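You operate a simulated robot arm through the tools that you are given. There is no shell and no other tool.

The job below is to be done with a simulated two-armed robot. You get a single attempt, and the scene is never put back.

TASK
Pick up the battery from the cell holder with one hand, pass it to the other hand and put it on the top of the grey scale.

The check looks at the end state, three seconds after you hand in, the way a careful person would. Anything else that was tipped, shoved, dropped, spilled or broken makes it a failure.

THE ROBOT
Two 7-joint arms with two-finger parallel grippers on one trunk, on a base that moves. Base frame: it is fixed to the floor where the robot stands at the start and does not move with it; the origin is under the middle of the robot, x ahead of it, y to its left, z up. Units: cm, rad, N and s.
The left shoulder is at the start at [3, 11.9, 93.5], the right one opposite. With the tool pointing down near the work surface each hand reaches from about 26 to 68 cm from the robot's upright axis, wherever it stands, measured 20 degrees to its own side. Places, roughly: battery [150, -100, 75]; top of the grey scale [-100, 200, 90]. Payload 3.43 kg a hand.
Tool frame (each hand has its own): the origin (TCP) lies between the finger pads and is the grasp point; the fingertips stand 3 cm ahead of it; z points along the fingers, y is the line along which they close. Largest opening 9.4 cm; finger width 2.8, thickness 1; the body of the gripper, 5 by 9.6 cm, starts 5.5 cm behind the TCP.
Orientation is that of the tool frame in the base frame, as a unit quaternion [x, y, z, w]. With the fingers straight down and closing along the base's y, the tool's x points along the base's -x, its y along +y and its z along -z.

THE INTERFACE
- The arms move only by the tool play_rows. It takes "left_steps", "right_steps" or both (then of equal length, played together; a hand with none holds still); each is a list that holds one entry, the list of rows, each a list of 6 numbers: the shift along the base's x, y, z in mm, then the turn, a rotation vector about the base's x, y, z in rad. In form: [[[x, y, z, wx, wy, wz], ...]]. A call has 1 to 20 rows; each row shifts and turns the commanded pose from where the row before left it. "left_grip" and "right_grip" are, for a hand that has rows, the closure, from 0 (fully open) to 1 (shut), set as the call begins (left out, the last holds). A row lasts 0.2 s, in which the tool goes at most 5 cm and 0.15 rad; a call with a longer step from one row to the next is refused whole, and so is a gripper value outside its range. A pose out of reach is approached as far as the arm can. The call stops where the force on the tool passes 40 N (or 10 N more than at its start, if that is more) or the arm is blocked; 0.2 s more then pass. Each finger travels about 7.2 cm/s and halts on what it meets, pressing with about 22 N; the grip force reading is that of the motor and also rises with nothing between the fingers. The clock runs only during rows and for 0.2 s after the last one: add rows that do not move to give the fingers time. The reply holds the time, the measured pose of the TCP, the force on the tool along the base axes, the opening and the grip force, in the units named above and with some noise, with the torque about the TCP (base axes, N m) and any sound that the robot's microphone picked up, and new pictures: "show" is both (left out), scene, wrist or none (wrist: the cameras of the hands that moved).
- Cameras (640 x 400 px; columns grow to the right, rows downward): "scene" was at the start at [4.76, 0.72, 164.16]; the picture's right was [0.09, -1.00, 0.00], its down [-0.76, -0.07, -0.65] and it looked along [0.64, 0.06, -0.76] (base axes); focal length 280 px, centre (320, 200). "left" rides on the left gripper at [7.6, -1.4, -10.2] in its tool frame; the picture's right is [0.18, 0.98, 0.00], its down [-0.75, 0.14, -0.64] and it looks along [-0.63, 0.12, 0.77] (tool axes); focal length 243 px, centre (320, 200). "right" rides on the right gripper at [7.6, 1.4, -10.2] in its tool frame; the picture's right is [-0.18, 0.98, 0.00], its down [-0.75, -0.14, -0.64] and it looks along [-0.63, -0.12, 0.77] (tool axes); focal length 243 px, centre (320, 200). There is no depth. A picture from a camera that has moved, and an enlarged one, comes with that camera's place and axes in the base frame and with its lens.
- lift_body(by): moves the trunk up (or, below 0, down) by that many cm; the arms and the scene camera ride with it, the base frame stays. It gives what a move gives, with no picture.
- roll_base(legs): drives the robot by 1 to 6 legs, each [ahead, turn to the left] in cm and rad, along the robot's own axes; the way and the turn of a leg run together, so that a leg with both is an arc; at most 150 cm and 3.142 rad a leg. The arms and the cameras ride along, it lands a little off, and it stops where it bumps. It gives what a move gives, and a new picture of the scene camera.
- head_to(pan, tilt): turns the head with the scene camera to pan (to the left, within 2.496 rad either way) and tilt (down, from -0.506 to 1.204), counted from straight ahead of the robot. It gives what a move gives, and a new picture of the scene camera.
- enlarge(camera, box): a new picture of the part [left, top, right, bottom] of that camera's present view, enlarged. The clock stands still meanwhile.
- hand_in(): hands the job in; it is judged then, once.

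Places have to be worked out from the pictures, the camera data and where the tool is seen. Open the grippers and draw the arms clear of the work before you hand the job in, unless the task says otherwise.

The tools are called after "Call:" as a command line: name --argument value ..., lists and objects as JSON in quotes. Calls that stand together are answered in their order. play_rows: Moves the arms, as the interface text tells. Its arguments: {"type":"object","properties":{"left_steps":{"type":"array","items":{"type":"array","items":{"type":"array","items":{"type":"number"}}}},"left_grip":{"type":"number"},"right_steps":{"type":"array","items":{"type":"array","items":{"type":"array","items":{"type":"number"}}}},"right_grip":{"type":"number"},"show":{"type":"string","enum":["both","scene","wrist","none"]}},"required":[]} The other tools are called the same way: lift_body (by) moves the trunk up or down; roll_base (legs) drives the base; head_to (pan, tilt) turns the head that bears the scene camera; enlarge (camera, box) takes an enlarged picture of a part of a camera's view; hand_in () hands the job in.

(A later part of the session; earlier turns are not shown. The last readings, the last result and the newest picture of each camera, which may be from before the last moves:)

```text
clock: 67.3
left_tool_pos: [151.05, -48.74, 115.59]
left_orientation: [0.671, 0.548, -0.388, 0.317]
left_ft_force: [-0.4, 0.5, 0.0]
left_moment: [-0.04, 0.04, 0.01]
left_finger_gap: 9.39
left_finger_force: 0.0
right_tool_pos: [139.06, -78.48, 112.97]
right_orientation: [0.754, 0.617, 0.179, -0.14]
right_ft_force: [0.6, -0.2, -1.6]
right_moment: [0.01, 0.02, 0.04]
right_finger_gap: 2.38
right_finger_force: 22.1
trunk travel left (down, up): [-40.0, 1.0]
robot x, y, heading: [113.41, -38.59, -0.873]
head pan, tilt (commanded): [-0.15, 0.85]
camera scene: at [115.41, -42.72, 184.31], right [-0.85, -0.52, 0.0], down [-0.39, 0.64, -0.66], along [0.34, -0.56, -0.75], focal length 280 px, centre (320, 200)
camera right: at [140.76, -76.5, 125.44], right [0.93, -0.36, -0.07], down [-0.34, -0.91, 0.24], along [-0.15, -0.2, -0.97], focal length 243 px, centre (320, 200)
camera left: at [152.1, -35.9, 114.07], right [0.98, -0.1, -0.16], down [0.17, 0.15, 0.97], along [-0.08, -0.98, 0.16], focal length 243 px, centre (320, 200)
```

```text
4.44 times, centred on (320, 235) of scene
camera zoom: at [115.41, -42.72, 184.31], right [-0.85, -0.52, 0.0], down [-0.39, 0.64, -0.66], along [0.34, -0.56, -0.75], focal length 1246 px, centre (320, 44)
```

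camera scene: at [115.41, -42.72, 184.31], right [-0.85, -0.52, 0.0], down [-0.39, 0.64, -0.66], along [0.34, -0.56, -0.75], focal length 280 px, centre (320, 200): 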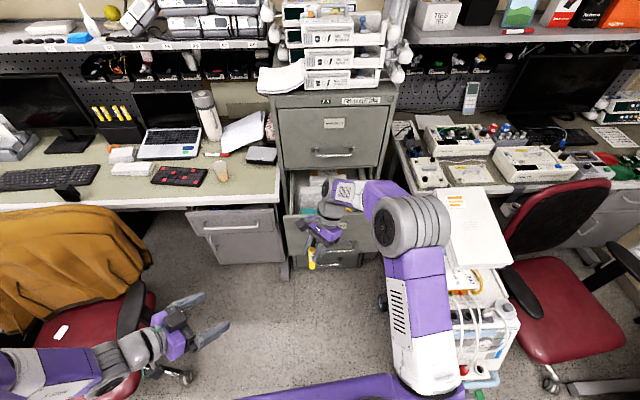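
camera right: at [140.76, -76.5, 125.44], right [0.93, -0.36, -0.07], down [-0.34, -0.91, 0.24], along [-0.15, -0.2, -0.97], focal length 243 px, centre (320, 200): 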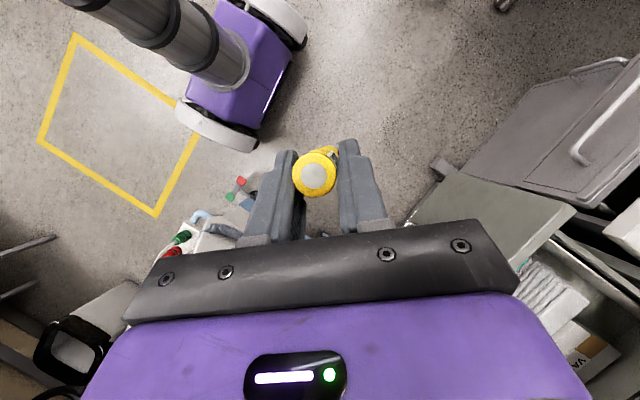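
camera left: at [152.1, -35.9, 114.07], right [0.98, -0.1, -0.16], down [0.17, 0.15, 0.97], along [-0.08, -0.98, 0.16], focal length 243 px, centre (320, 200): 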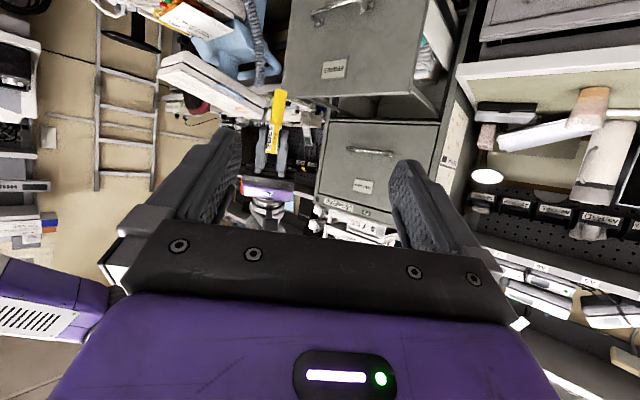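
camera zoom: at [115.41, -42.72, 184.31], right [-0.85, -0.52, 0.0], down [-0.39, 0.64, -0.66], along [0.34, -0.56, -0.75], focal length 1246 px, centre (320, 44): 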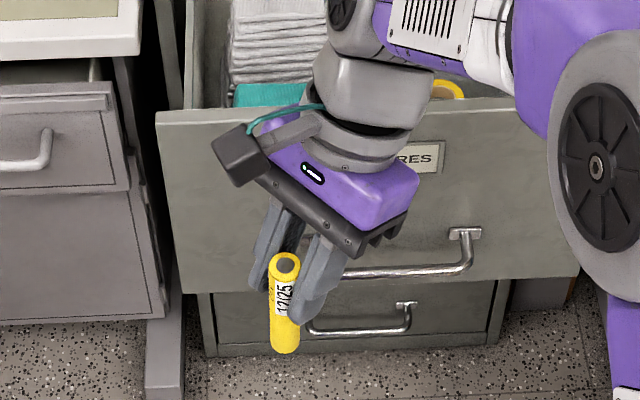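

The battery spans z≈104.0 to 114.3 (about 10.2 cm long) at axis about [139.3,-77.7], with 6 cm free below the right fingers. I move the open left hand to a pre-grasp 7 cm short of the axis, TCP height 108.2.

Call:
play_rows --left_steps '[[[-12.9, -27.6, -9.3, 0, 0, 0], [-12.9, -27.6, -9.3, 0, 0, 0], [-12.9, -27.6, -9.3, 0, 0, 0], [-12.9, -27.6, -9.3, 0, 0, 0], [-12.9, -27.6, -9.3, 0, 0, 0], [-12.9, -27.6, -9.3, 0, 0, 0], [-12.9, -27.6, -9.3, 0, 0, 0], [-12.7, -27.8, -8.9, 0, 0, 0], [0, 0, 0, 0, 0, 0], [0, 0, 0, 0, 0, 0]]]' --left_grip 0.0 --show "both"

Call:
enlarge --camera "left" --box '[200, 20, 440, 220]'

Call:
enlarge --camera "scene" --box '[240, 190, 360, 290]'

```text
clock: 69.5
left_tool_pos: [149.63, -51.26, 114.83]
left_orientation: [0.67, 0.548, -0.387, 0.317]
left_ft_force: [-0.8, -1.0, -0.2]
left_moment: [-0.02, 0.02, -0.02]
left_finger_gap: 9.4
left_finger_force: 0.1
left hand out of reach, approached as far as the arm can: row 2, 3, 4, 5, 6, 7, 8
right_tool_pos: [139.03, -78.52, 113.06]
right_orientation: [0.755, 0.616, 0.179, -0.14]
right_ft_force: [0.5, -0.7, 0.0]
right_moment: [0.01, -0.01, -0.02]
right_finger_gap: 2.4
right_finger_force: 22.1
trunk travel left (down, up): [-40.0, 1.0]
robot x, y, heading: [113.15, -38.35, -0.873]
head pan, tilt (commanded): [-0.15, 0.85]
camera scene: at [115.49, -42.7, 184.31], right [-0.85, -0.52, 0.0], down [-0.39, 0.64, -0.66], along [0.34, -0.56, -0.75], focal length 280 px, centre (320, 200)
camera left: at [150.73, -38.57, 113.29], right [0.98, -0.1, -0.16], down [0.17, 0.15, 0.97], along [-0.08, -0.98, 0.16], focal length 243 px, centre (320, 200)
```

scene: 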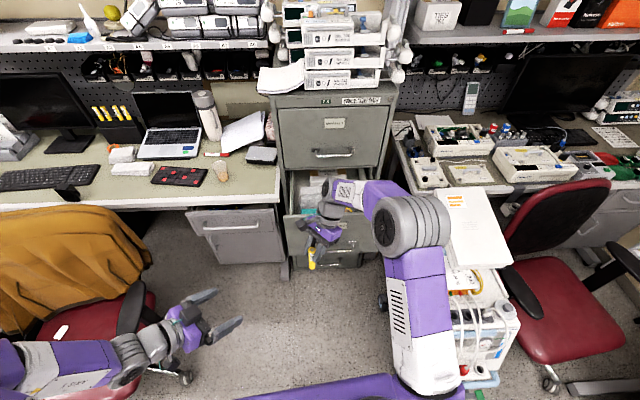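
left: 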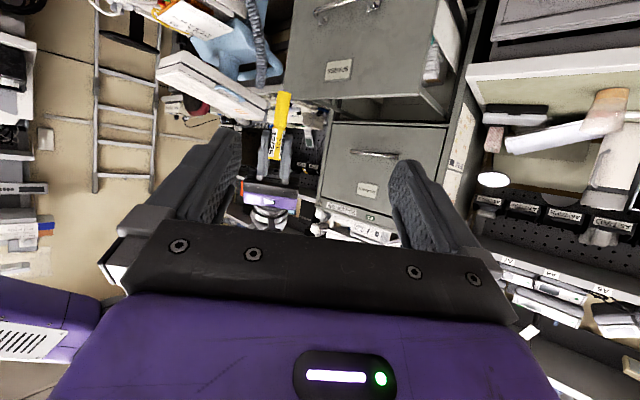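

```text
2.00 times, centred on (320, 120) of left
camera zoom: at [150.73, -38.57, 113.29], right [0.98, -0.1, -0.16], down [0.17, 0.15, 0.97], along [-0.08, -0.98, 0.16], focal length 485 px, centre (320, 360)
```

zoom: 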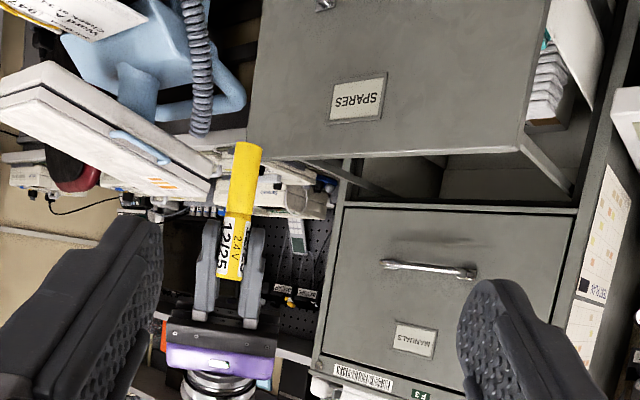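

```text
4.00 times, centred on (300, 240) of scene
camera zoom: at [115.49, -42.7, 184.31], right [-0.85, -0.52, 0.0], down [-0.39, 0.64, -0.66], along [0.34, -0.56, -0.75], focal length 1121 px, centre (400, 40)
```

zoom: 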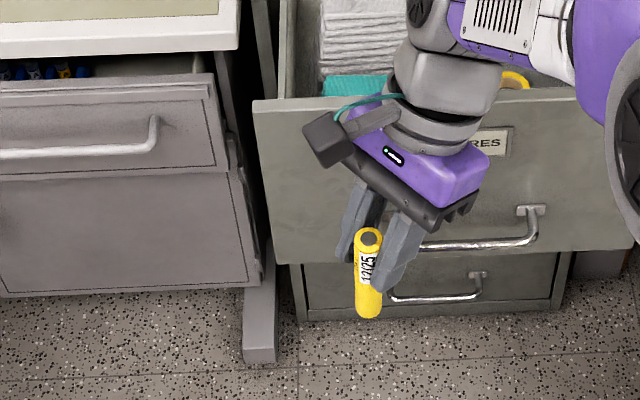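

The left arm ran into a joint limit with that yaw after 3 cm. I try a yaw nearer the robot's forward direction (turn left hand back by 0.45) and see whether it can then move inward.

Call:
play_rows --left_steps '[[[0, 0, 0, 0, 0, 0.15], [0, 0, 0, 0, 0, 0.15], [0, 0, 0, 0, 0, 0.15], [-15, -20, 0, 0, 0, 0], [-15, -20, 0, 0, 0, 0], [-15, -20, 0, 0, 0, 0], [-15, -20, 0, 0, 0, 0], [0, 0, 0, 0, 0, 0]]]' --show "scene"

```text
clock: 71.3
left_tool_pos: [146.72, -57.89, 114.68]
left_orientation: [0.671, 0.547, -0.388, 0.316]
left_ft_force: [0.6, 0.6, -1.1]
left_moment: [-0.01, 0.0, 0.01]
left_finger_gap: 9.38
left_finger_force: 0.1
left hand out of reach, approached as far as the arm can: row 1, 2, 3, 4, 5, 6, 7
right_tool_pos: [139.05, -78.34, 113.04]
right_orientation: [0.755, 0.616, 0.178, -0.138]
right_ft_force: [0.2, -0.2, -0.4]
right_moment: [-0.02, 0.02, 0.01]
right_finger_gap: 2.4
right_finger_force: 21.8
trunk travel left (down, up): [-40.0, 1.0]
robot x, y, heading: [113.27, -38.14, -0.877]
head pan, tilt (commanded): [-0.15, 0.85]
camera scene: at [115.5, -42.43, 184.32], right [-0.85, -0.52, 0.0], down [-0.39, 0.64, -0.66], along [0.34, -0.57, -0.75], focal length 280 px, centre (320, 200)
```

scene: 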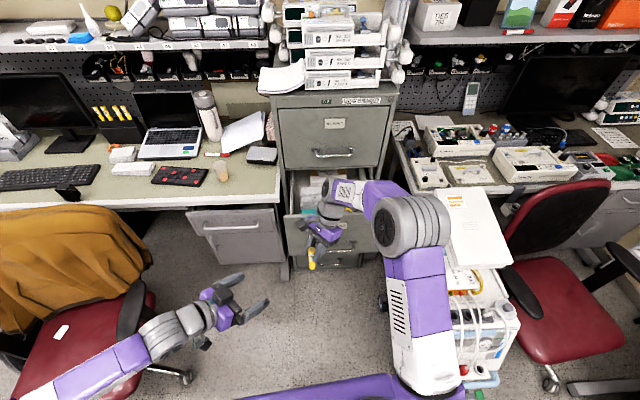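

The wrist looks nearly straight in line with the forearm, which is a singular pose. I pitch the left hand more downward (+0.36) to bend the wrist out of the singularity.

Call:
play_rows --left_steps '[[[0, 0, 0, 0.118, -0.0237, 0], [0, 0, 0, 0.118, -0.0237, 0], [0, 0, 0, 0.118, -0.0237, 0], [0, 0, 0, 0, 0, 0]]]' --show "scene"

```text
clock: 72.3
left_tool_pos: [146.86, -58.08, 114.58]
left_orientation: [0.728, 0.597, -0.262, 0.213]
left_ft_force: [0.3, 0.5, 0.3]
left_moment: [-0.03, 0.0, 0.0]
left_finger_gap: 9.39
left_finger_force: 0.0
right_tool_pos: [139.1, -78.28, 113.14]
right_orientation: [0.754, 0.616, 0.178, -0.139]
right_ft_force: [0.2, 0.8, -0.6]
right_moment: [-0.07, 0.04, 0.01]
right_finger_gap: 2.4
right_finger_force: 22.1
trunk travel left (down, up): [-40.0, 1.0]
robot x, y, heading: [113.24, -38.39, -0.873]
head pan, tilt (commanded): [-0.15, 0.85]
camera scene: at [115.63, -42.51, 184.31], right [-0.85, -0.52, 0.0], down [-0.39, 0.64, -0.66], along [0.34, -0.56, -0.75], focal length 280 px, centre (320, 200)
```

scene: 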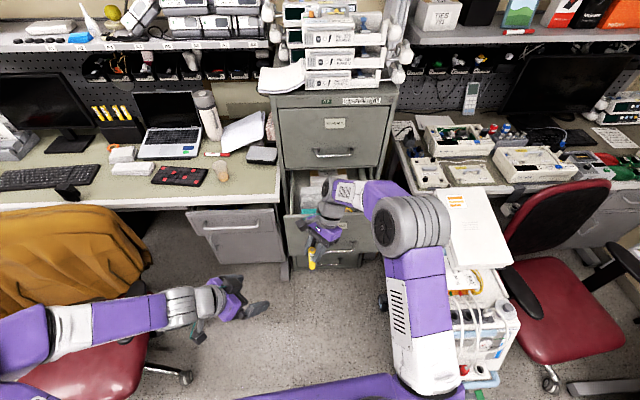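

Pitching down worked (now 50° below horizontal). I try moving to the pre-grasp pose with this pitch.

Call:
play_rows --left_steps '[[[-12.3, -26.5, -13.8, 0, 0, 0], [-12.3, -26.5, -13.8, 0, 0, 0], [-12.3, -26.5, -13.8, 0, 0, 0], [-12.3, -26.5, -13.8, 0, 0, 0], [-12.3, -26.5, -13.8, 0, 0, 0], [0, 0, 0, 0, 0, 0]]]' --show "both"

Call:
enlarge --camera "left" --box '[200, 0, 440, 200]'

Call:
enlarge --camera "scene" --box '[240, 190, 360, 290]'

```text
clock: 73.7
left_tool_pos: [140.52, -71.26, 107.68]
left_orientation: [0.728, 0.597, -0.26, 0.214]
left_ft_force: [0.2, 0.4, -0.2]
left_moment: [0.02, 0.0, 0.04]
left_finger_gap: 9.42
left_finger_force: 0.0
right_tool_pos: [139.21, -78.47, 113.05]
right_orientation: [0.754, 0.616, 0.178, -0.139]
right_ft_force: [0.7, 0.3, -1.2]
right_moment: [0.02, 0.0, 0.02]
right_finger_gap: 2.39
right_finger_force: 22.0
trunk travel left (down, up): [-40.0, 1.0]
robot x, y, heading: [113.2, -38.55, -0.878]
head pan, tilt (commanded): [-0.15, 0.85]
camera scene: at [115.54, -42.57, 184.31], right [-0.85, -0.52, 0.0], down [-0.39, 0.64, -0.66], along [0.34, -0.56, -0.75], focal length 280 px, centre (320, 200)
camera left: at [141.47, -58.79, 110.63], right [0.99, -0.05, -0.12], down [0.1, -0.2, 0.97], along [-0.08, -0.98, -0.19], focal length 243 px, centre (320, 200)
```

scene: 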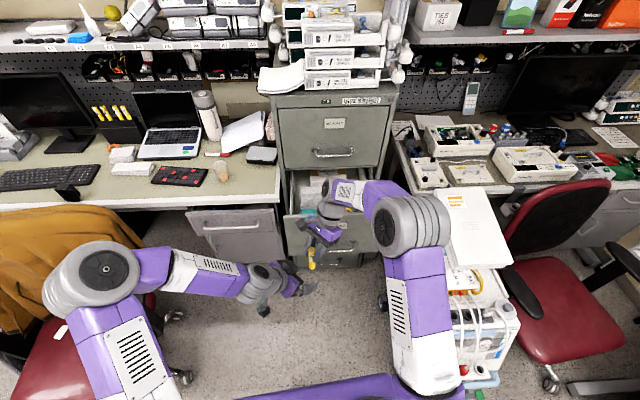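
left: 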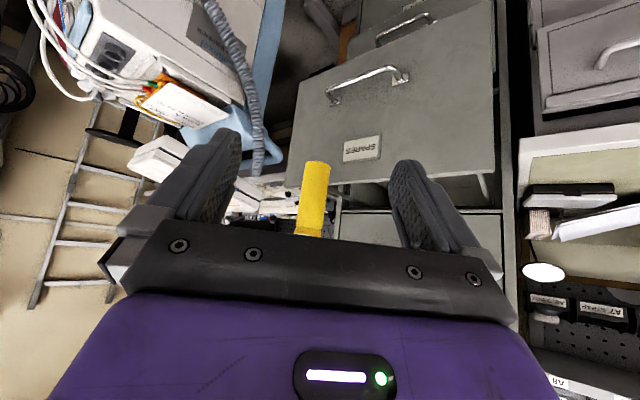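

```text
2.00 times, centred on (320, 100) of left
camera zoom: at [141.47, -58.79, 110.63], right [0.99, -0.05, -0.12], down [0.1, -0.2, 0.97], along [-0.08, -0.98, -0.19], focal length 485 px, centre (320, 400)
```

zoom: 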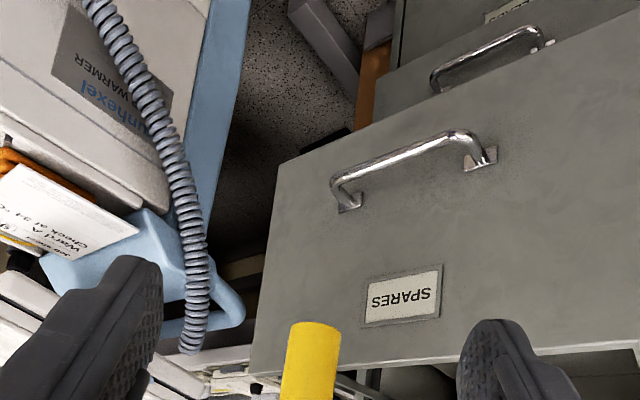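

```text
4.00 times, centred on (300, 240) of scene
camera zoom: at [115.54, -42.57, 184.31], right [-0.85, -0.52, 0.0], down [-0.39, 0.64, -0.66], along [0.34, -0.56, -0.75], focal length 1121 px, centre (400, 40)
```

zoom: 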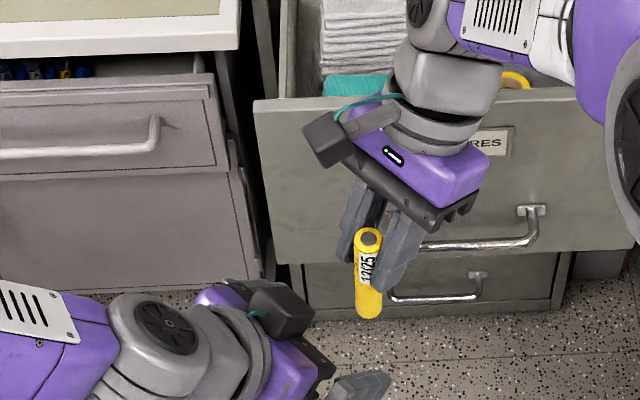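

The pre-grasp is reached; the battery's lower end is seen at about [139.55,-77.7,103.9], centred between the left fingers to 2 mm. I advance 4.9 cm along the approach.

Call:
play_rows --left_steps '[[[-2.5, -12.2, 0, 0, 0, 0], [-2.5, -12.1, 0, 0, 0, 0], [-1.5, -12.1, 0, 0, 0, 0], [-1.0, -12.1, 0, 0, 0, 0], [0, 0, 0, 0, 0, 0], [0, 0, 0, 0, 0, 0]]]' --show "both"

Call:
enlarge --camera "left" --box '[200, 80, 440, 260]'

Call:
enlarge --camera "scene" --box '[240, 200, 360, 300]'

Call:
enlarge --camera "right" --box '[220, 60, 420, 220]'

```text
clock: 75.1
left_tool_pos: [139.64, -76.38, 107.6]
left_orientation: [0.728, 0.597, -0.26, 0.213]
left_ft_force: [0.0, 1.0, -0.9]
left_moment: [0.01, 0.01, 0.0]
left_finger_gap: 9.37
left_finger_force: 0.0
right_tool_pos: [139.03, -78.44, 113.01]
right_orientation: [0.754, 0.616, 0.178, -0.139]
right_ft_force: [0.0, -0.4, -0.2]
right_moment: [-0.01, 0.02, 0.0]
right_finger_gap: 2.4
right_finger_force: 21.9
trunk travel left (down, up): [-40.0, 1.0]
robot x, y, heading: [113.21, -38.1, -0.875]
head pan, tilt (commanded): [-0.15, 0.85]
camera scene: at [115.47, -42.72, 184.31], right [-0.85, -0.52, 0.0], down [-0.39, 0.64, -0.66], along [0.34, -0.56, -0.75], focal length 280 px, centre (320, 200)
camera left: at [140.66, -63.92, 110.58], right [0.99, -0.05, -0.12], down [0.1, -0.2, 0.97], along [-0.08, -0.98, -0.19], focal length 243 px, centre (320, 200)
```

scene: 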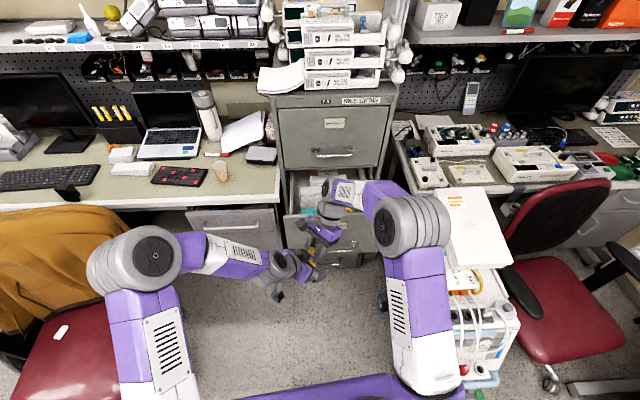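
left: 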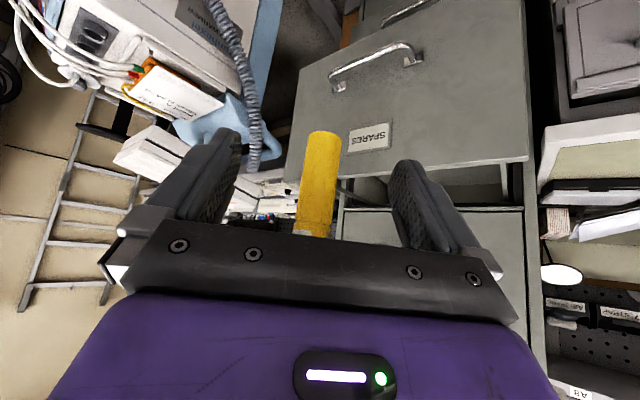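

```text
2.22 times, centred on (320, 170) of left
camera zoom: at [140.66, -63.92, 110.58], right [0.99, -0.05, -0.12], down [0.1, -0.2, 0.97], along [-0.08, -0.98, -0.19], focal length 539 px, centre (320, 267)
```

zoom: 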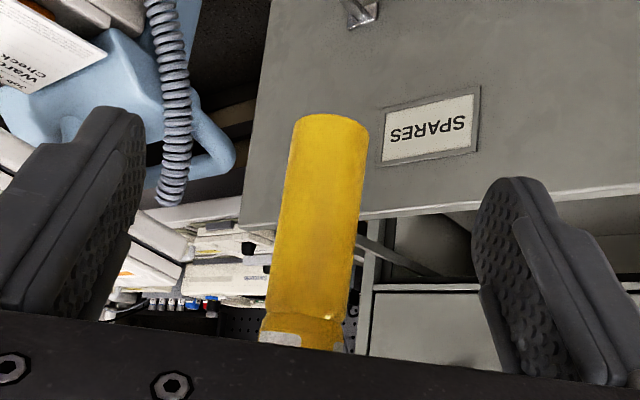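

```text
4.00 times, centred on (300, 250) of scene
camera zoom: at [115.47, -42.72, 184.31], right [-0.85, -0.52, 0.0], down [-0.39, 0.64, -0.66], along [0.34, -0.56, -0.75], focal length 1121 px, centre (400, 0)
```

zoom: 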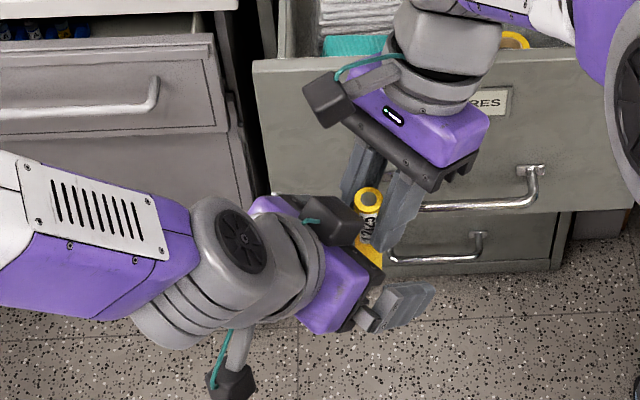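

```text
2.50 times, centred on (320, 140) of right
camera zoom: at [140.8, -76.5, 125.43], right [0.93, -0.36, -0.07], down [-0.34, -0.91, 0.24], along [-0.15, -0.2, -0.97], focal length 606 px, centre (320, 350)
```

zoom: 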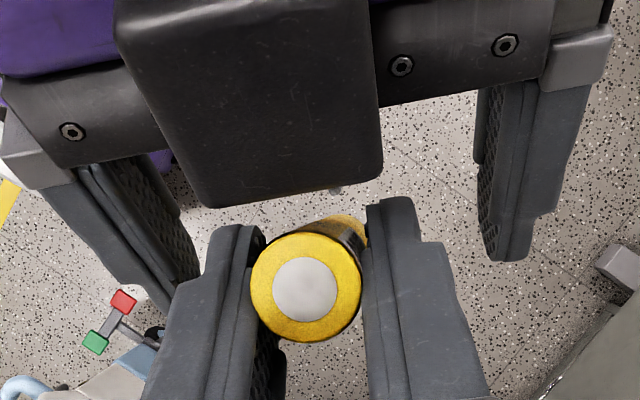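

Left fingers straddle the lower part of the battery with clearance to the right fingers and no force on either hand. I back off 3 mm and close the left gripper while the right hand holds still.

Call:
play_rows --left_steps '[[[0.6, 2.8, 0, 0, 0, 0], [0, 0, 0, 0, 0, 0], [0, 0, 0, 0, 0, 0], [0, 0, 0, 0, 0, 0], [0, 0, 0, 0, 0, 0], [0, 0, 0, 0, 0, 0]]]' --left_grip 1.0 --show "both"

Call:
enlarge --camera "left" --box '[200, 80, 440, 260]'

Call:
enlarge --camera "right" --box '[220, 60, 420, 220]'

```text
clock: 76.5
left_tool_pos: [139.68, -76.06, 107.54]
left_orientation: [0.729, 0.596, -0.26, 0.213]
left_ft_force: [-2.1, 0.7, -0.1]
left_moment: [-0.17, -0.16, -0.07]
left_finger_gap: 2.03
left_finger_force: 21.6
right_tool_pos: [139.17, -78.56, 113.04]
right_orientation: [0.754, 0.617, 0.177, -0.139]
right_ft_force: [1.3, -0.4, 0.2]
right_moment: [0.13, 0.11, -0.04]
right_finger_gap: 2.38
right_finger_force: 21.6
trunk travel left (down, up): [-40.0, 1.0]
robot x, y, heading: [113.03, -38.18, -0.873]
head pan, tilt (commanded): [-0.15, 0.85]
camera scene: at [115.49, -42.7, 184.31], right [-0.85, -0.52, 0.0], down [-0.39, 0.64, -0.66], along [0.34, -0.56, -0.75], focal length 280 px, centre (320, 200)
camera left: at [140.71, -63.57, 110.6], right [0.99, -0.06, -0.12], down [0.1, -0.2, 0.97], along [-0.08, -0.98, -0.19], focal length 243 px, centre (320, 200)
```

scene: 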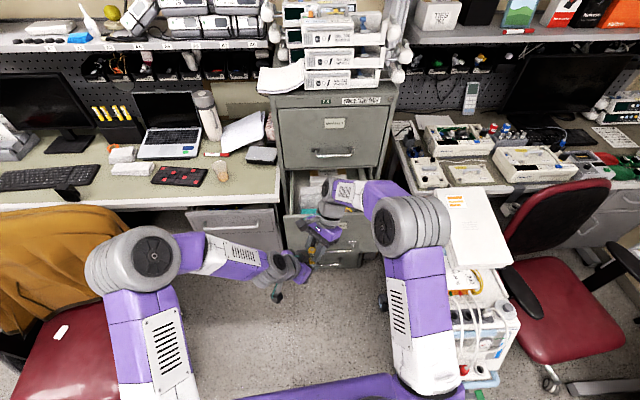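
left: 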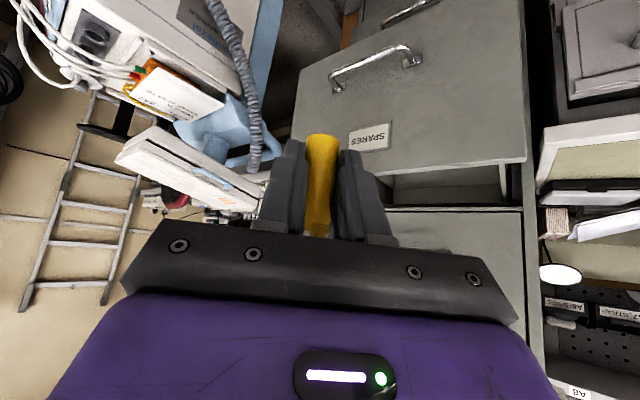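

```text
2.22 times, centred on (320, 170) of left
camera zoom: at [140.71, -63.57, 110.6], right [0.99, -0.06, -0.12], down [0.1, -0.2, 0.97], along [-0.08, -0.98, -0.19], focal length 539 px, centre (320, 267)
```

zoom: 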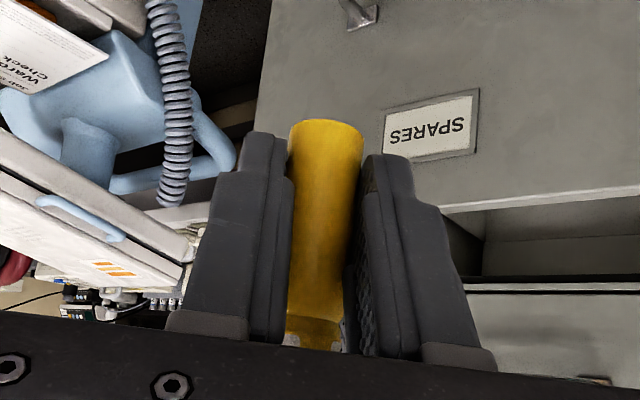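

```text
2.50 times, centred on (320, 140) of right
camera zoom: at [140.82, -76.48, 125.44], right [0.93, -0.36, -0.07], down [-0.34, -0.91, 0.24], along [-0.15, -0.2, -0.97], focal length 606 px, centre (320, 350)
```

zoom: 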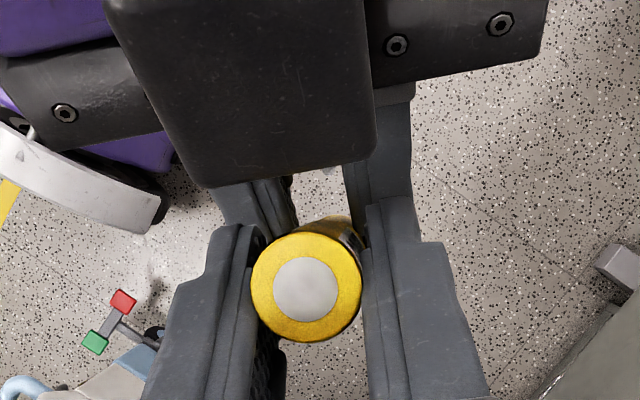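

The left gripper holds the battery (2.03 cm, 22 N). Now I open the right fingers partly (to about 4.5 cm) while both hands stay still, and check.

Call:
play_rows --right_steps '[[[0, 0, 0, 0, 0, 0], [0, 0, 0, 0, 0, 0], [0, 0, 0, 0, 0, 0], [0, 0, 0, 0, 0, 0]]]' --right_grip 0.52 --show "wrist"

Call:
enlarge --camera "right" --box '[220, 60, 420, 220]'

Call:
enlarge --camera "left" --box '[200, 80, 440, 260]'

```text
clock: 77.5
left_tool_pos: [139.72, -76.02, 107.49]
left_orientation: [0.729, 0.596, -0.26, 0.213]
left_ft_force: [0.6, -0.3, 0.4]
left_moment: [0.02, 0.0, -0.01]
left_finger_gap: 2.0
left_finger_force: 21.9
right_tool_pos: [139.08, -78.52, 113.01]
right_orientation: [0.754, 0.616, 0.179, -0.139]
right_ft_force: [0.4, -0.1, -0.5]
right_moment: [-0.01, 0.02, -0.04]
right_finger_gap: 4.5
right_finger_force: 0.0
trunk travel left (down, up): [-40.0, 1.0]
robot x, y, heading: [113.35, -38.4, -0.874]
head pan, tilt (commanded): [-0.15, 0.85]
camera right: at [140.81, -76.48, 125.43], right [0.93, -0.36, -0.07], down [-0.34, -0.91, 0.24], along [-0.15, -0.2, -0.97], focal length 243 px, centre (320, 200)
```

right: 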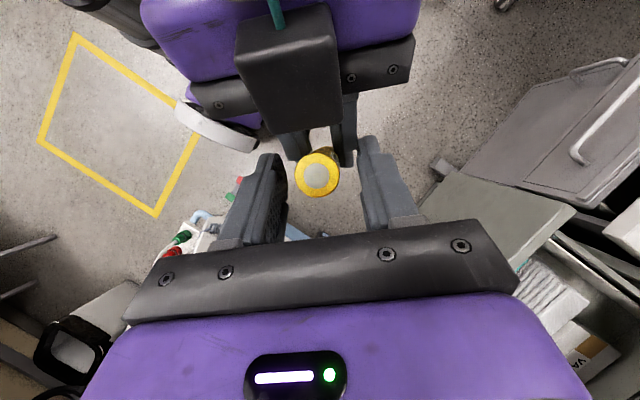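

```text
2.50 times, centred on (320, 140) of right
camera zoom: at [140.81, -76.48, 125.43], right [0.93, -0.36, -0.07], down [-0.34, -0.91, 0.24], along [-0.15, -0.2, -0.97], focal length 606 px, centre (320, 350)
```

zoom: 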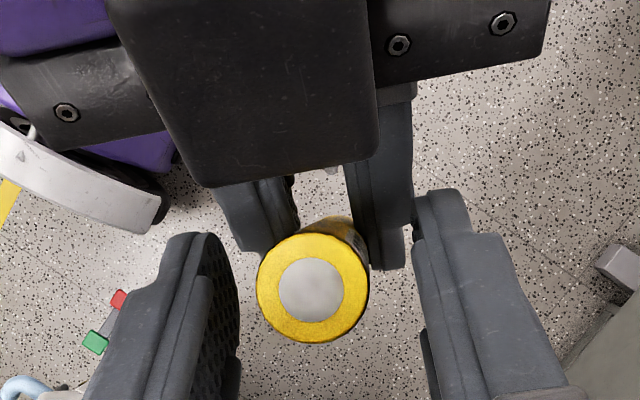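

```text
2.22 times, centred on (320, 170) of left
camera zoom: at [140.73, -63.57, 110.59], right [0.99, -0.05, -0.12], down [0.1, -0.2, 0.97], along [-0.08, -0.98, -0.19], focal length 539 px, centre (320, 267)
```

zoom: 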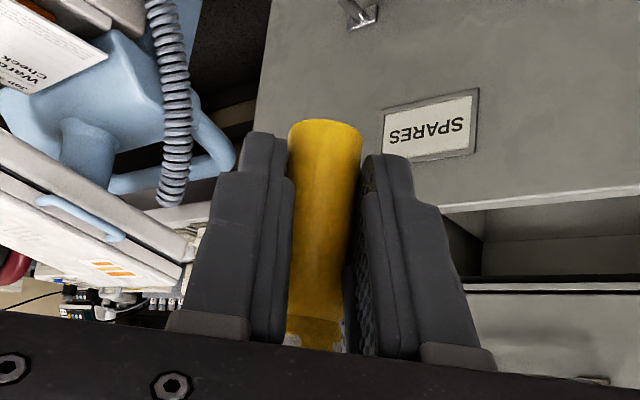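

The left hand alone holds the battery. I withdraw the right hand along its own axis (up and away) by 15 cm.

Call:
play_rows --right_steps '[[[-2.4, -10.7, 22.5, 0, 0, 0], [-2.4, -10.7, 22.5, 0, 0, 0], [-2.4, -10.7, 22.5, 0, 0, 0], [-2.4, -10.7, 22.5, 0, 0, 0], [-2.4, -10.7, 22.5, 0, 0, 0], [-2.4, -10.7, 22.5, 0, 0, 0], [0, 0, 0, 0, 0, 0]]]' --show "both"

Call:
enlarge --camera "scene" --box '[240, 180, 360, 300]'

```text
clock: 79.1
left_tool_pos: [139.65, -75.99, 107.62]
left_orientation: [0.729, 0.596, -0.261, 0.213]
left_ft_force: [0.3, 0.2, 0.1]
left_moment: [0.03, 0.03, 0.01]
left_finger_gap: 1.99
left_finger_force: 21.4
right_tool_pos: [137.72, -84.97, 126.26]
right_orientation: [0.755, 0.616, 0.178, -0.139]
right_ft_force: [0.6, 0.2, -0.8]
right_moment: [0.05, 0.01, -0.01]
right_finger_gap: 4.53
right_finger_force: 0.1
trunk travel left (down, up): [-40.0, 1.0]
robot x, y, heading: [113.0, -38.47, -0.876]
head pan, tilt (commanded): [-0.15, 0.85]
camera scene: at [115.5, -42.68, 184.31], right [-0.85, -0.52, 0.0], down [-0.39, 0.64, -0.66], along [0.34, -0.56, -0.75], focal length 280 px, centre (320, 200)
camera right: at [139.26, -82.87, 138.72], right [0.93, -0.36, -0.07], down [-0.34, -0.91, 0.24], along [-0.15, -0.2, -0.97], focal length 243 px, centre (320, 200)
```

scene: 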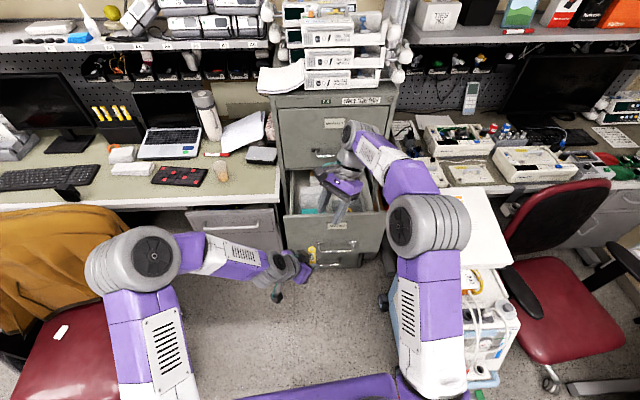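
right: 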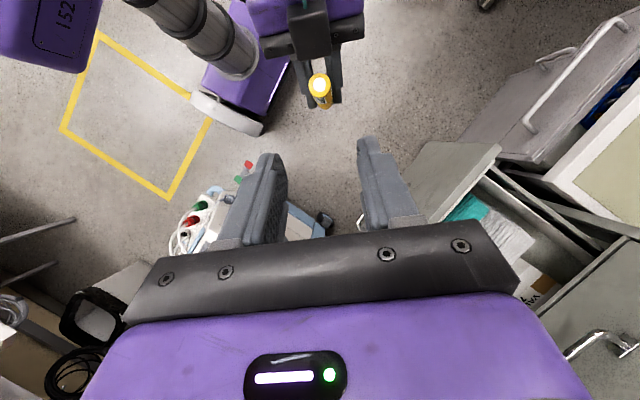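

```text
3.33 times, centred on (300, 240) of scene
camera zoom: at [115.5, -42.68, 184.31], right [-0.85, -0.52, 0.0], down [-0.39, 0.64, -0.66], along [0.34, -0.56, -0.75], focal length 934 px, centre (387, 67)
```

zoom: 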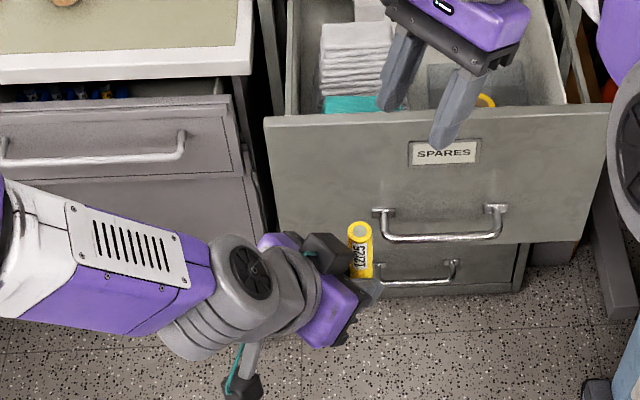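

The hand-over is done: the left hand alone holds the battery upright. I now tuck the arms for driving: the left hand moves left and turns to face forward, the right hand un-leans, un-yaws and draws back.

Call:
play_rows --left_steps '[[[19.5, 20.7, 6.7, 0, 0, 0.149], [19.5, 20.7, 6.7, 0, 0, 0.149], [19.5, 20.7, 6.7, 0, 0, 0.149], [19.5, 20.7, 6.7, 0, 0, 0.149], [19.5, 20.7, 6.7, 0, 0, 0.149], [19.5, 20.7, 6.7, 0, 0, 0.149], [0, 0, 0, 0, 0, 0], [0, 0, 0, 0, 0, 0], [0, 0, 0, 0, 0, 0], [0, 0, 0, 0, 0, 0], [0, 0, 0, 0, 0, 0], [0, 0, 0, 0, 0, 0], [0, 0, 0, 0, 0, 0], [0, 0, 0, 0, 0, 0]]]' --right_steps '[[[0, 0, 0, 0, 0, 0], [0, 0, 0, 0, 0, 0], [0, 0, 0, 0, 0, 0], [-13.7, 8.7, 0, -0.1117, 0.0225, 0], [-13.7, 8.7, 0, -0.1117, 0.0225, 0], [-13.7, 8.7, 0, -0.1117, 0.0225, 0], [-13.7, 8.7, 0, -0.1117, 0.0225, 0], [-13.7, 8.7, 0, 0, 0, 0.149], [-13.7, 8.7, 0, 0, 0, 0.149], [-13.7, 8.7, 0, 0, 0, 0.149], [-13.7, 8.7, 0, 0, 0, 0.149], [-13.7, 8.7, 0, 0, 0, 0.149], [-13.7, 8.7, 0, 0, 0, 0.149], [0, 0, 0, 0, 0, 0]]]' --show "scene"

```text
clock: 82.1
left_tool_pos: [151.53, -63.59, 111.5]
left_orientation: [0.399, 0.853, -0.142, 0.305]
left_ft_force: [-0.2, 0.0, -1.2]
left_moment: [-0.01, 0.02, -0.04]
left_finger_gap: 1.98
left_finger_force: 22.3
right_tool_pos: [124.18, -76.19, 126.47]
right_orientation: [0.424, 0.906, 0.005, 0.002]
right_ft_force: [-0.1, 0.4, 0.1]
right_moment: [-0.01, 0.01, 0.02]
right_finger_gap: 4.47
right_finger_force: 0.0
trunk travel left (down, up): [-40.0, 1.0]
robot x, y, heading: [113.27, -38.43, -0.871]
head pan, tilt (commanded): [-0.15, 0.85]
camera scene: at [115.54, -42.72, 184.31], right [-0.85, -0.52, 0.0], down [-0.39, 0.64, -0.66], along [0.34, -0.56, -0.75], focal length 280 px, centre (320, 200)
```

scene: 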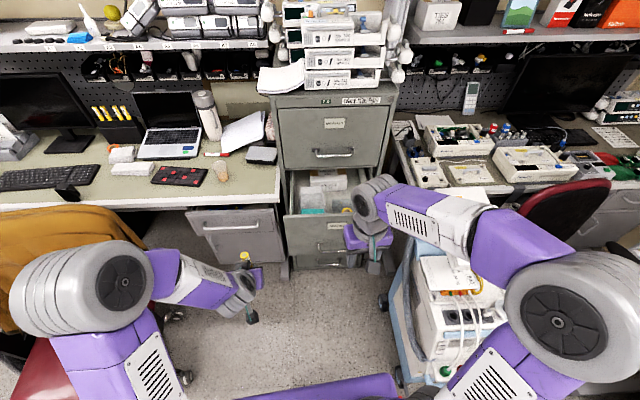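

Arms are tucked and the battery is visible in the left hand. I now turn left 0.565 and reverse along the way I came, between table and cart.

Call:
roll_base --legs '[[0, 0.565], [-60, 0]]'

```text
clock: 87.0
left_tool_pos: [101.51, -20.74, 111.59]
left_orientation: [0.144, 0.931, -0.051, 0.332]
left_ft_force: [-0.1, 0.5, -0.7]
left_moment: [0.02, 0.03, 0.0]
left_finger_gap: 1.95
left_finger_force: 22.5
right_tool_pos: [85.4, -46.03, 126.38]
right_orientation: [0.154, 0.988, 0.005, 0.001]
right_ft_force: [-0.3, 0.5, 0.0]
right_moment: [0.0, 0.03, 0.03]
right_finger_gap: 4.5
right_finger_force: 0.0
trunk travel left (down, up): [-40.0, 1.0]
robot x, y, heading: [56.09, -19.86, -0.307]
head pan, tilt (commanded): [-0.15, 0.85]
camera scene: at [60.05, -22.48, 184.31], right [-0.44, -0.9, 0.0], down [-0.67, 0.33, -0.66], along [0.59, -0.29, -0.75], focal length 280 px, centre (320, 200)
```

scene: 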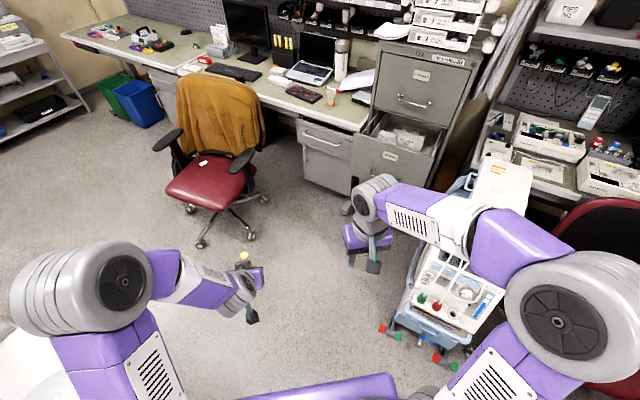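

Everything behind me is undisturbed. I reverse another 58 cm to the start area and turn left to face the scale wall (heading about 2.165).

Call:
roll_base --legs '[[-58, 0], [0, 2.472]]'

Call:
head_to --pan -0.1 --tilt 0.5

```text
clock: 96.3
left_tool_pos: [-35.96, 25.3, 111.64]
left_orientation: [0.84, -0.425, -0.3, -0.151]
left_ft_force: [0.2, 0.0, -0.2]
left_moment: [0.01, -0.03, 0.05]
left_finger_gap: 1.96
left_finger_force: 21.9
right_tool_pos: [-8.06, 36.32, 126.52]
right_orientation: [0.892, -0.451, -0.001, 0.005]
right_ft_force: [-0.6, -0.2, -0.5]
right_moment: [-0.01, 0.0, -0.01]
right_finger_gap: 4.5
right_finger_force: 0.0
trunk travel left (down, up): [-40.0, 1.0]
robot x, y, heading: [0.87, -2.54, 2.207]
head pan, tilt (commanded): [-0.15, 0.85]
camera scene: at [-1.19, 2.24, 184.31], right [0.88, 0.47, 0.0], down [0.35, -0.66, -0.66], along [-0.31, 0.58, -0.75], focal length 280 px, centre (320, 200)
```

scene: 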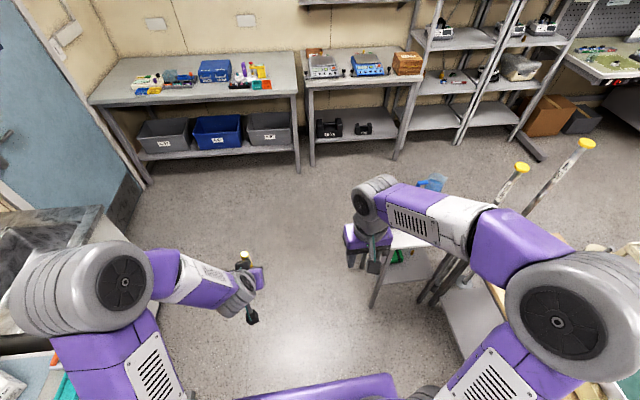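

```text
clock: 97.1
left_tool_pos: [-35.84, 25.3, 111.54]
left_orientation: [0.84, -0.425, -0.3, -0.152]
left_ft_force: [-0.6, -0.1, -0.5]
left_moment: [-0.04, -0.02, -0.01]
left_finger_gap: 1.94
left_finger_force: 22.1
right_tool_pos: [-8.08, 36.3, 126.47]
right_orientation: [0.893, -0.451, -0.002, 0.006]
right_ft_force: [-0.5, 0.2, -0.5]
right_moment: [-0.02, 0.02, -0.01]
right_finger_gap: 4.52
right_finger_force: 0.2
trunk travel left (down, up): [-40.0, 1.0]
robot x, y, heading: [0.67, -2.33, 2.211]
head pan, tilt (commanded): [-0.099, 0.499]
camera scene: at [-2.19, 3.15, 187.3], right [0.86, 0.51, 0.0], down [0.25, -0.41, -0.88], along [-0.45, 0.75, -0.48], focal length 280 px, centre (320, 200)
```

scene: 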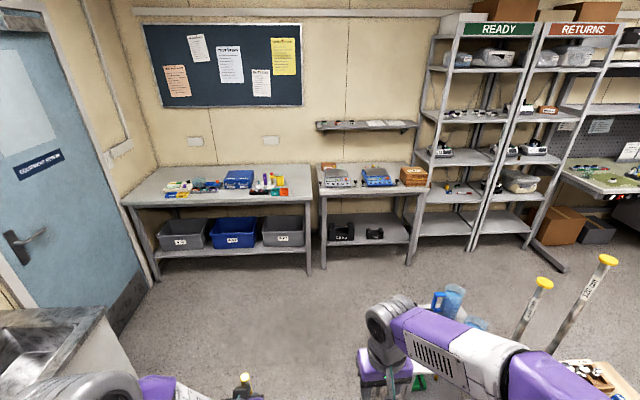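

I am at the start facing 2.21 with a clear corridor; the small white table's edge lies about 40 cm right of my track. I drive 118 cm ahead.

Call:
roll_base --legs '[[118, 0]]'

Call:
head_to --pan -0.3 --tilt 0.7

```text
clock: 103.2
left_tool_pos: [-106.22, 123.52, 111.66]
left_orientation: [0.837, -0.432, -0.299, -0.154]
left_ft_force: [0.2, 0.0, -0.2]
left_moment: [-0.01, 0.01, -0.02]
left_finger_gap: 1.98
left_finger_force: 21.9
right_tool_pos: [-78.1, 133.99, 126.53]
right_orientation: [0.889, -0.459, -0.002, 0.006]
right_ft_force: [-0.9, -0.1, 0.2]
right_moment: [0.04, 0.02, -0.01]
right_finger_gap: 4.53
right_finger_force: 0.1
trunk travel left (down, up): [-40.0, 1.0]
robot x, y, heading: [-70.24, 95.3, 2.19]
head pan, tilt (commanded): [-0.099, 0.499]
camera scene: at [-72.84, 100.83, 187.31], right [0.87, 0.5, 0.0], down [0.24, -0.42, -0.88], along [-0.44, 0.76, -0.48], focal length 280 px, centre (320, 200)
```

scene: 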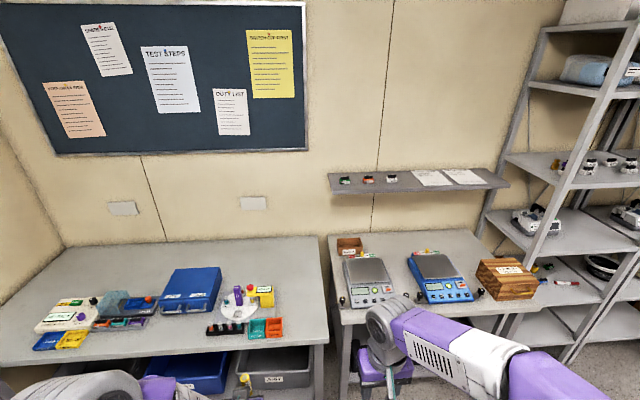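

```text
clock: 104.0
left_tool_pos: [-106.21, 123.52, 111.57]
left_orientation: [0.837, -0.432, -0.299, -0.154]
left_ft_force: [-0.5, 0.2, -0.3]
left_moment: [0.02, -0.03, 0.01]
left_finger_gap: 1.96
left_finger_force: 22.7
right_tool_pos: [-78.01, 134.12, 126.35]
right_orientation: [0.889, -0.459, -0.001, 0.006]
right_ft_force: [0.3, 0.1, 0.1]
right_moment: [0.0, 0.0, 0.02]
right_finger_gap: 4.5
right_finger_force: 0.1
trunk travel left (down, up): [-40.0, 1.0]
robot x, y, heading: [-70.29, 95.13, 2.19]
head pan, tilt (commanded): [-0.3, 0.7]
camera scene: at [-71.0, 101.0, 185.54], right [0.95, 0.31, 0.0], down [0.2, -0.61, -0.77], along [-0.24, 0.73, -0.64], focal length 280 px, centre (320, 200)
```

scene: 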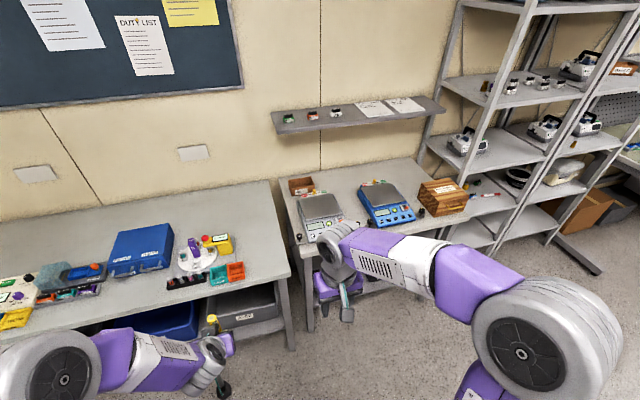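

I now see both scales well; I enlarge the grey one to measure its pan and surroundings.

Call:
enlarge --camera "scene" --box '[270, 150, 430, 270]'

Call:
head_to --pan 0.0 --tilt 1.0

```text
3.33 times, centred on (350, 210) of scene
camera zoom: at [-71.0, 101.0, 185.54], right [0.95, 0.31, 0.0], down [0.2, -0.61, -0.77], along [-0.24, 0.73, -0.64], focal length 934 px, centre (220, 167)
```

zoom: 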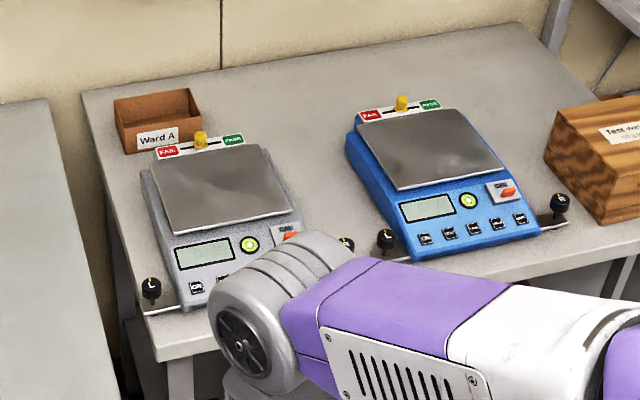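

```text
clock: 104.8
left_tool_pos: [-106.22, 123.57, 111.51]
left_orientation: [0.837, -0.432, -0.299, -0.154]
left_ft_force: [0.9, 0.2, -1.7]
left_moment: [-0.04, 0.0, -0.05]
left_finger_gap: 1.97
left_finger_force: 21.9
right_tool_pos: [-78.15, 134.03, 126.4]
right_orientation: [0.889, -0.459, -0.002, 0.007]
right_ft_force: [0.0, 0.1, 0.7]
right_moment: [-0.01, 0.0, 0.02]
right_finger_gap: 4.51
right_finger_force: 0.1
trunk travel left (down, up): [-40.0, 1.0]
robot x, y, heading: [-70.49, 95.29, 2.19]
head pan, tilt (commanded): [0.0, 1.0]
camera scene: at [-72.36, 98.61, 183.2], right [0.82, 0.58, 0.0], down [0.49, -0.69, -0.54], along [-0.31, 0.44, -0.84], focal length 280 px, centre (320, 200)
```

scene: 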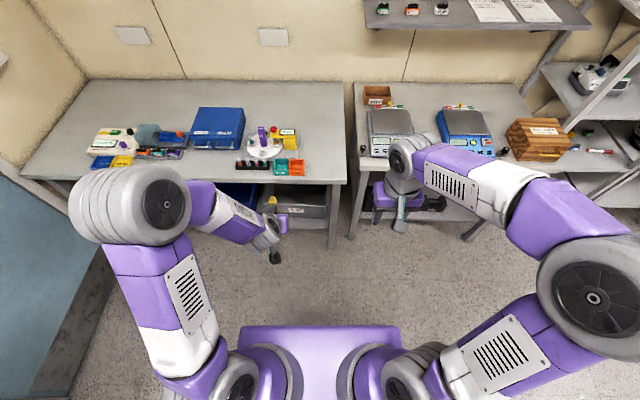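

The grey pan measures about 17×15 cm, centred near [-103.3,198.6] at z≈95, with the scale facing yaw ≈2.18. I drive to about (-59,156), from where the pan is 60 cm ahead and 12 cm left.

Call:
roll_base --legs '[[0, -0.8], [61, 0], [0, 0.79]]'

Call:
head_to --pan 0.15 --tilt 0.85

```text
clock: 112.3
left_tool_pos: [-94.32, 183.56, 111.5]
left_orientation: [0.832, -0.441, -0.297, -0.157]
left_ft_force: [-0.2, 0.0, -1.2]
left_moment: [0.0, 0.01, 0.03]
left_finger_gap: 1.96
left_finger_force: 21.9
right_tool_pos: [-65.91, 193.35, 126.53]
right_orientation: [0.883, -0.469, -0.002, 0.006]
right_ft_force: [0.6, -0.3, 0.5]
right_moment: [-0.02, 0.02, -0.03]
right_finger_gap: 4.51
right_finger_force: 0.0
trunk travel left (down, up): [-40.0, 1.0]
robot x, y, heading: [-58.75, 154.8, 2.167]
head pan, tilt (commanded): [0.0, 1.0]
camera scene: at [-60.97, 157.87, 183.2], right [0.83, 0.56, 0.0], down [0.47, -0.7, -0.54], along [-0.3, 0.45, -0.84], focal length 280 px, centre (320, 200)
```

scene: 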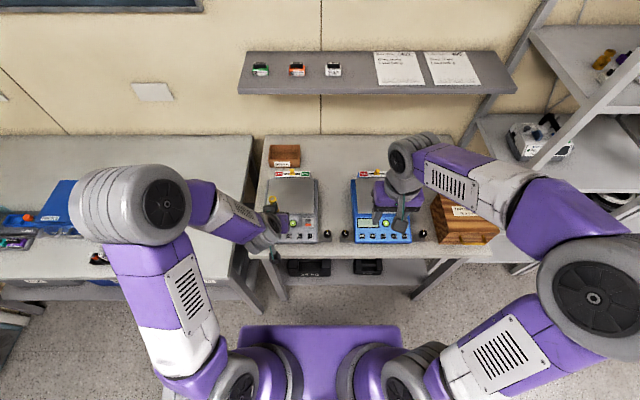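

```text
clock: 113.0
left_tool_pos: [-94.17, 183.57, 111.44]
left_orientation: [0.832, -0.442, -0.297, -0.158]
left_ft_force: [-0.2, 0.0, -0.5]
left_moment: [-0.01, 0.0, 0.0]
left_finger_gap: 1.94
left_finger_force: 22.5
right_tool_pos: [-65.95, 193.4, 126.42]
right_orientation: [0.883, -0.468, -0.002, 0.006]
right_ft_force: [0.1, -0.8, 0.4]
right_moment: [-0.01, 0.02, 0.0]
right_finger_gap: 4.53
right_finger_force: 0.1
trunk travel left (down, up): [-40.0, 1.0]
robot x, y, heading: [-58.93, 154.69, 2.166]
head pan, tilt (commanded): [0.15, 0.85]
camera scene: at [-62.35, 157.85, 184.31], right [0.73, 0.68, 0.0], down [0.51, -0.55, -0.66], along [-0.45, 0.48, -0.75], focal length 280 px, centre (320, 200)
```

scene: 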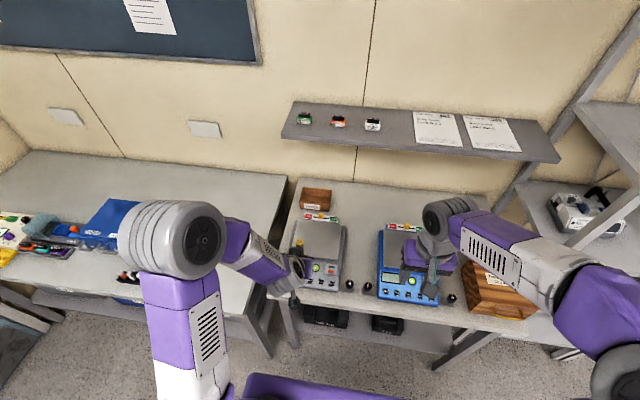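

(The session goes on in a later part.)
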